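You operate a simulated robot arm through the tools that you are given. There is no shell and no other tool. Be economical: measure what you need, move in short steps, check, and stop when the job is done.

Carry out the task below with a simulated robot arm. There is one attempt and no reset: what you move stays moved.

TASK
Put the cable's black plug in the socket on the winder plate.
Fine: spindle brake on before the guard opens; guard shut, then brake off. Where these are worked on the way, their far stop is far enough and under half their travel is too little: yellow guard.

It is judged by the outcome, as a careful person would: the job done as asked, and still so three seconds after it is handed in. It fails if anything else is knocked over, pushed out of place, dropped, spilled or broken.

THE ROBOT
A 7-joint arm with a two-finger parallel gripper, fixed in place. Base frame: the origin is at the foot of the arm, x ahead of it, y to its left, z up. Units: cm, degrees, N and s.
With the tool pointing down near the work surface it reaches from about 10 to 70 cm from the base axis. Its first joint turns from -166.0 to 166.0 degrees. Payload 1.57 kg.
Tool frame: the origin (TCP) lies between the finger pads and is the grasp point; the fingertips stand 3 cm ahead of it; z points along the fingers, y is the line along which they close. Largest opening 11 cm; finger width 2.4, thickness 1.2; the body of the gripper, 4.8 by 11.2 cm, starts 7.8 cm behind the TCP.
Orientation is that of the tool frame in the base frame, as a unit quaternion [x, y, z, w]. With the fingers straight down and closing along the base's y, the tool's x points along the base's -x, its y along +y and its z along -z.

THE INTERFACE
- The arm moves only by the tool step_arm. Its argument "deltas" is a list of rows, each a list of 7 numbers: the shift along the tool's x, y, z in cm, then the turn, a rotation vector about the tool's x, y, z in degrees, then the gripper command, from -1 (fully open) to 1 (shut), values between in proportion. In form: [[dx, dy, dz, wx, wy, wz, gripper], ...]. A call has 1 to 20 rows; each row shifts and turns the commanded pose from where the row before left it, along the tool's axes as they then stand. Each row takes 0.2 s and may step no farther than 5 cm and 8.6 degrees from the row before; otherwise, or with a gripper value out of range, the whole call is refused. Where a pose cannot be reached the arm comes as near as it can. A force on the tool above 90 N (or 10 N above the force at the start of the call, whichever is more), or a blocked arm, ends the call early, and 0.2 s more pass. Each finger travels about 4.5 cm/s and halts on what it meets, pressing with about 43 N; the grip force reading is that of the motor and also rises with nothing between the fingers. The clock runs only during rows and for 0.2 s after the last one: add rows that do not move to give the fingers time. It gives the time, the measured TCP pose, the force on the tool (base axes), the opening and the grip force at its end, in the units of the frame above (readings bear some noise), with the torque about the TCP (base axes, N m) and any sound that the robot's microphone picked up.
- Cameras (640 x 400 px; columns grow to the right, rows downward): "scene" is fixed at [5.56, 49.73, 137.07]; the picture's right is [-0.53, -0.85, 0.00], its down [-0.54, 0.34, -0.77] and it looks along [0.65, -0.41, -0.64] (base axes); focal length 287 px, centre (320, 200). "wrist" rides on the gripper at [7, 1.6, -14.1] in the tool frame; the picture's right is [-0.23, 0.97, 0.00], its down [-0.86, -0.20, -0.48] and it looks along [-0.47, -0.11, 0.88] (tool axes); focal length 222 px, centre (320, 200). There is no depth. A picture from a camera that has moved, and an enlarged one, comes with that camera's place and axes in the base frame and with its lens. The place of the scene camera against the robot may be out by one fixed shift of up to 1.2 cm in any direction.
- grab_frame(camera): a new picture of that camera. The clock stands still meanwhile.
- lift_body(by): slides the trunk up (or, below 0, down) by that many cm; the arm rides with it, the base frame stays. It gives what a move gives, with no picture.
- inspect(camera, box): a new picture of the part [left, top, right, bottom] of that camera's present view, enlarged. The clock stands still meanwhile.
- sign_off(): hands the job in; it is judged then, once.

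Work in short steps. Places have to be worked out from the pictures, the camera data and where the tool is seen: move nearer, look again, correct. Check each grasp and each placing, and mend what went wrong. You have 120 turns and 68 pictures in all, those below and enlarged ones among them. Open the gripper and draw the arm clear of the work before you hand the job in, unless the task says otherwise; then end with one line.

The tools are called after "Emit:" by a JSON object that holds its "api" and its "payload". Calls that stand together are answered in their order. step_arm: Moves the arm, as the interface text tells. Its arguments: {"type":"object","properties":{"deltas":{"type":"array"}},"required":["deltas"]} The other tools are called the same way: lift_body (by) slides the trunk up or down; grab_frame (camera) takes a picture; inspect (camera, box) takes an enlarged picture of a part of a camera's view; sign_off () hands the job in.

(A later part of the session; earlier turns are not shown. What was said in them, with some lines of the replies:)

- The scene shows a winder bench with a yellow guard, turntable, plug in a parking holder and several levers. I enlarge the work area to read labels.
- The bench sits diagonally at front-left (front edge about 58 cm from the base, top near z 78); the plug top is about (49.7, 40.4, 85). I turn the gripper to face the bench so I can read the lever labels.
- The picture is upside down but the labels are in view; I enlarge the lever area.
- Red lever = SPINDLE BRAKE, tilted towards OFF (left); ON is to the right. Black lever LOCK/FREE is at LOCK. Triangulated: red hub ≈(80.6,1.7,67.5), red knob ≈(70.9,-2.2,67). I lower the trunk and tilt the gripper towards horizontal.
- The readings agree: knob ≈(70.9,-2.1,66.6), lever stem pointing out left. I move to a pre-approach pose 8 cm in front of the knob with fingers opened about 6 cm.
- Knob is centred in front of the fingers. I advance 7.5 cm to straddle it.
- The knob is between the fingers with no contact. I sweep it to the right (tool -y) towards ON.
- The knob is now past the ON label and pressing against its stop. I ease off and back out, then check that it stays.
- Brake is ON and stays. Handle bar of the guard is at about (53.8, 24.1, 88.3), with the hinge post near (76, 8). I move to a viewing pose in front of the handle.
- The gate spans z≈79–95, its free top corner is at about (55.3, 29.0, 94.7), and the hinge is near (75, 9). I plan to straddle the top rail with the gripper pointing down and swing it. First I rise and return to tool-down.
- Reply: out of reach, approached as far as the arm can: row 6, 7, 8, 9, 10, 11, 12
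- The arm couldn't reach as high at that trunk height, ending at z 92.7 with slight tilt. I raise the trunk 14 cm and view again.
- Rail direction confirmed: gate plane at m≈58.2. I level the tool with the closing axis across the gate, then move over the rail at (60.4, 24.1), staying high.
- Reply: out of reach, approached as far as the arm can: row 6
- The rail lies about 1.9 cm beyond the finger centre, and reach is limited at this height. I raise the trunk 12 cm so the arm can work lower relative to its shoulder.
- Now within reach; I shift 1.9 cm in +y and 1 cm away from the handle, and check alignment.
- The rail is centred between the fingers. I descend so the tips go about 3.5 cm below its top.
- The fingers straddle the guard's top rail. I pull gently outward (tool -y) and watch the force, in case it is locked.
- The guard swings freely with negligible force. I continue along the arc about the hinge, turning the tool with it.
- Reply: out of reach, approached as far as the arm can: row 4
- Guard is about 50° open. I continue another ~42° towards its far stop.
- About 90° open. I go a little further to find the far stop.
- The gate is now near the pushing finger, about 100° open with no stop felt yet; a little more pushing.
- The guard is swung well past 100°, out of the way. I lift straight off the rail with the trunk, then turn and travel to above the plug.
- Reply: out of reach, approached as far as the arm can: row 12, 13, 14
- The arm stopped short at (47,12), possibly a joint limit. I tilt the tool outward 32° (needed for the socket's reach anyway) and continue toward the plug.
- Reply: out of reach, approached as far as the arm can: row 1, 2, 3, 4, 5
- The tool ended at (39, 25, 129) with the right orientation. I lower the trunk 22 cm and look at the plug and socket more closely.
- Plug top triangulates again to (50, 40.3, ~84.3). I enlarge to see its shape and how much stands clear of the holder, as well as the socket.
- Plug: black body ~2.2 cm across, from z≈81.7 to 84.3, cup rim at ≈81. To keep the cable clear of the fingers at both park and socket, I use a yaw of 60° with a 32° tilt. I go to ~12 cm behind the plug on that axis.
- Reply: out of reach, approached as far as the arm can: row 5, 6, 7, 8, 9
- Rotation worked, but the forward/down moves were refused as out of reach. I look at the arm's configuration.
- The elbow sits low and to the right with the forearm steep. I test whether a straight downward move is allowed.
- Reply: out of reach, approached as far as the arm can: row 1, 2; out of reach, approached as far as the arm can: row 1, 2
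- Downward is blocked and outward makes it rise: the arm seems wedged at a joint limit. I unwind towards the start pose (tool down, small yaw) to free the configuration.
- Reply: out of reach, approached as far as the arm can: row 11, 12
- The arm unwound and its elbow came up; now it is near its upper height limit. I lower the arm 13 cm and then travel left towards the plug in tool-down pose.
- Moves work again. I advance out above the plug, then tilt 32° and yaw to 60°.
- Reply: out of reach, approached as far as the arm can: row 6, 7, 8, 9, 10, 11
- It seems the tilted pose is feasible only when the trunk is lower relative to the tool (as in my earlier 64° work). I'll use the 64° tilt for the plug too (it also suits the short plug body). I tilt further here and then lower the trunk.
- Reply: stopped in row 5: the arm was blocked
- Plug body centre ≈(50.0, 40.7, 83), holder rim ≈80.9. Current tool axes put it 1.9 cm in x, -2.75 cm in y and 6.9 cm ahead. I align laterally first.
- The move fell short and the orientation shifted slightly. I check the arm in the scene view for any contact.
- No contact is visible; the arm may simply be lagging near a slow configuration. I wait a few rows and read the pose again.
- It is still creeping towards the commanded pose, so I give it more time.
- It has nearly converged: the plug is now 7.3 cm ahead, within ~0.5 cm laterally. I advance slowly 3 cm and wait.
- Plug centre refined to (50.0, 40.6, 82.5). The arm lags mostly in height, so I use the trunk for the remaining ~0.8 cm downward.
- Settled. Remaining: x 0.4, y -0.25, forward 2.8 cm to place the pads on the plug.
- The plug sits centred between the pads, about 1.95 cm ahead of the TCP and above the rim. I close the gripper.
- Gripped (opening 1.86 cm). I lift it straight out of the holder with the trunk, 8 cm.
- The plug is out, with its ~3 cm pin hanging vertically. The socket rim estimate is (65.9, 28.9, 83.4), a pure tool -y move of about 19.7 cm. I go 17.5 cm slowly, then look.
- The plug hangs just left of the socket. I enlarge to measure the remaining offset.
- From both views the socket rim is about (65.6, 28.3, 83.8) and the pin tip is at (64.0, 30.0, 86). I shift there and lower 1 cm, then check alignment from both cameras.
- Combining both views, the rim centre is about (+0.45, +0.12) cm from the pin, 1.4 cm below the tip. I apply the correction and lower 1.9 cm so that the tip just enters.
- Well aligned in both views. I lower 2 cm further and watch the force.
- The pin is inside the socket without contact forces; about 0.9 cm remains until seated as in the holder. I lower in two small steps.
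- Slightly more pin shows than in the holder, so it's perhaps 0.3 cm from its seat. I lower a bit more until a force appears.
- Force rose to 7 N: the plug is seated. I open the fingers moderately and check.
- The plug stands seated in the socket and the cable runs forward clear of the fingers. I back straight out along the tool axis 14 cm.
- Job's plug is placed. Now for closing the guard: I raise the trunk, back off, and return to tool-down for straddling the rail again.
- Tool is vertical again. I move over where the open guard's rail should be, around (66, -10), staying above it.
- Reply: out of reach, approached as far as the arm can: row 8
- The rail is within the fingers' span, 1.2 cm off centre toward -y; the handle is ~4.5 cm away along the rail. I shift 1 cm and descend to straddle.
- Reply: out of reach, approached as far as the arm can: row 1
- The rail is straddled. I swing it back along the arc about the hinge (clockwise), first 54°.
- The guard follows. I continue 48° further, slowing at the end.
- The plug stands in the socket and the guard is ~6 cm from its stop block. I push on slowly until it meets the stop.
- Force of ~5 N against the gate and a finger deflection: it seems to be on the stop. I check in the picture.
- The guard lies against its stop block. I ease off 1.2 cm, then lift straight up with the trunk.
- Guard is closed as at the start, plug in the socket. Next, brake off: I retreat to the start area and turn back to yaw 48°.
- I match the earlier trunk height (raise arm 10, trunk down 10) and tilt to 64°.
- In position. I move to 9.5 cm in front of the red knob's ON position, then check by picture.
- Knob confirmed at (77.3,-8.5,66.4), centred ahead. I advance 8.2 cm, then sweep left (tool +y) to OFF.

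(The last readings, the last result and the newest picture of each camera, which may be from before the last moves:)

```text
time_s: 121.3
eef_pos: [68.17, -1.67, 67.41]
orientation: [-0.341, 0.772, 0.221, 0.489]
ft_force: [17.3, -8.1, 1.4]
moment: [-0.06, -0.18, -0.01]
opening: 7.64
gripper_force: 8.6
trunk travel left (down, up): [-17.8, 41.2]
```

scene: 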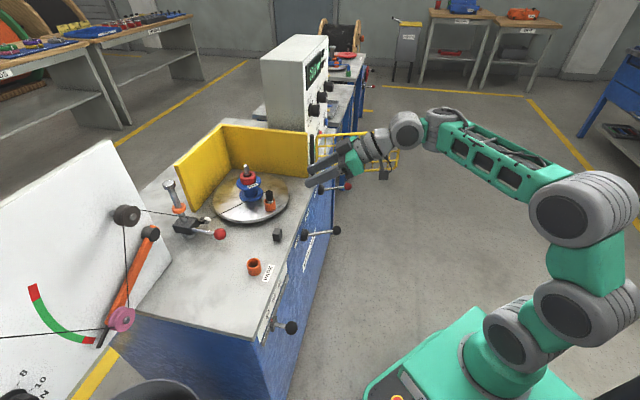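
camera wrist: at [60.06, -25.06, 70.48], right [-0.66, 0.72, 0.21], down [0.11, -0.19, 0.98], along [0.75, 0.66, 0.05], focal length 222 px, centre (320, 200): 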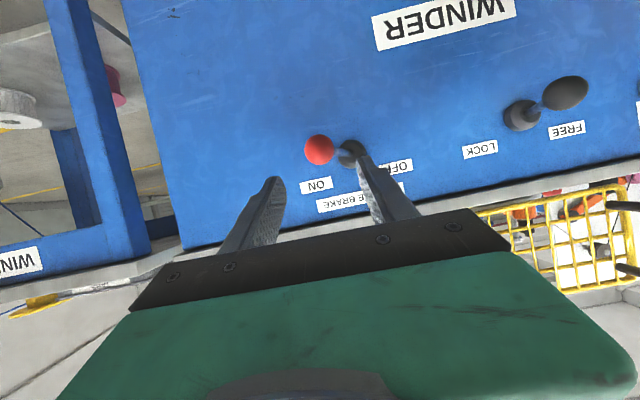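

It is pressing on the OFF stop (19 N), mirror of before. I ease off and back out, then view.

Emit:
{"api": "step_arm", "payload": {"deltas": [[0, -0.7, 0, 0, 0, 0, -0.1], [0, -1.0, -1, 0, 0, 0, -0.1], [0, 0, -3, 0, 0, 0, -0.1], [0, 0, -4, 0, 0, 0, -0.1], [0, 0, -4, 0, 0, 0, -0.1], [-1, -2, -4, 0, 0, 0, -0.1], [-1, -2, -4, 0, 0, 0, -0.1], [0, 0, 0, 0, 0, 0, -1], [0, 0, 0, 0, 0, 0, -1], [0, 0, 0, 0, 0, 0, -1]]}}

Emit:
{"api": "grab_frame", "payload": {"camera": "wrist"}}

Emit:
{"api": "inspect", "payload": {"camera": "scene", "box": [160, 110, 360, 290]}}

```text
time_s: 123.5
eef_pos: [60.83, -17.47, 77.33]
orientation: [-0.341, 0.772, 0.221, 0.488]
ft_force: [0.5, 0.7, 0.1]
moment: [0.01, -0.03, 0.0]
opening: 11.01
gripper_force: 0.0
out of reach, approached as far as the arm can: row 7
trunk travel left (down, up): [-17.8, 41.2]
```

```text
3 pictures are left
camera wrist: at [49.15, -28.07, 76.94], right [-0.66, 0.72, 0.21], down [0.11, -0.19, 0.98], along [0.75, 0.66, 0.05], focal length 222 px, centre (320, 200)
```

wrist: 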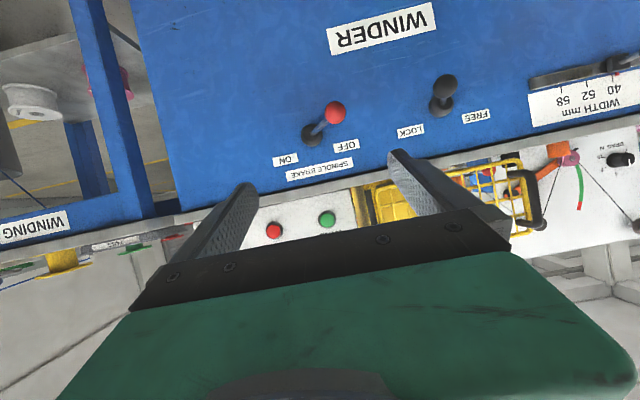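

```text
2.22 times, centred on (260, 200) of scene
camera zoom: at [5.56, 49.73, 137.07], right [-0.53, -0.85, 0.0], down [-0.54, 0.34, -0.77], along [0.65, -0.41, -0.64], focal length 639 px, centre (453, 200)
```

zoom: 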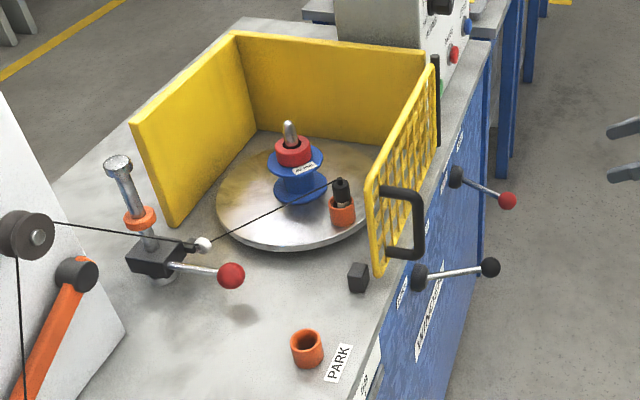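

The brake lever is back at OFF, the guard is shut, the plug is seated in the socket, and the gripper is open and clear. I hand the job in.

Emit:
{"api": "sign_off", "payload": {}}

```text
The job is handed in.
```

The black plug is seated in the socket on the winder plate. The brake was put on before the guard opened, then the guard was shut and the brake released. The gripper is open and clear of the work.
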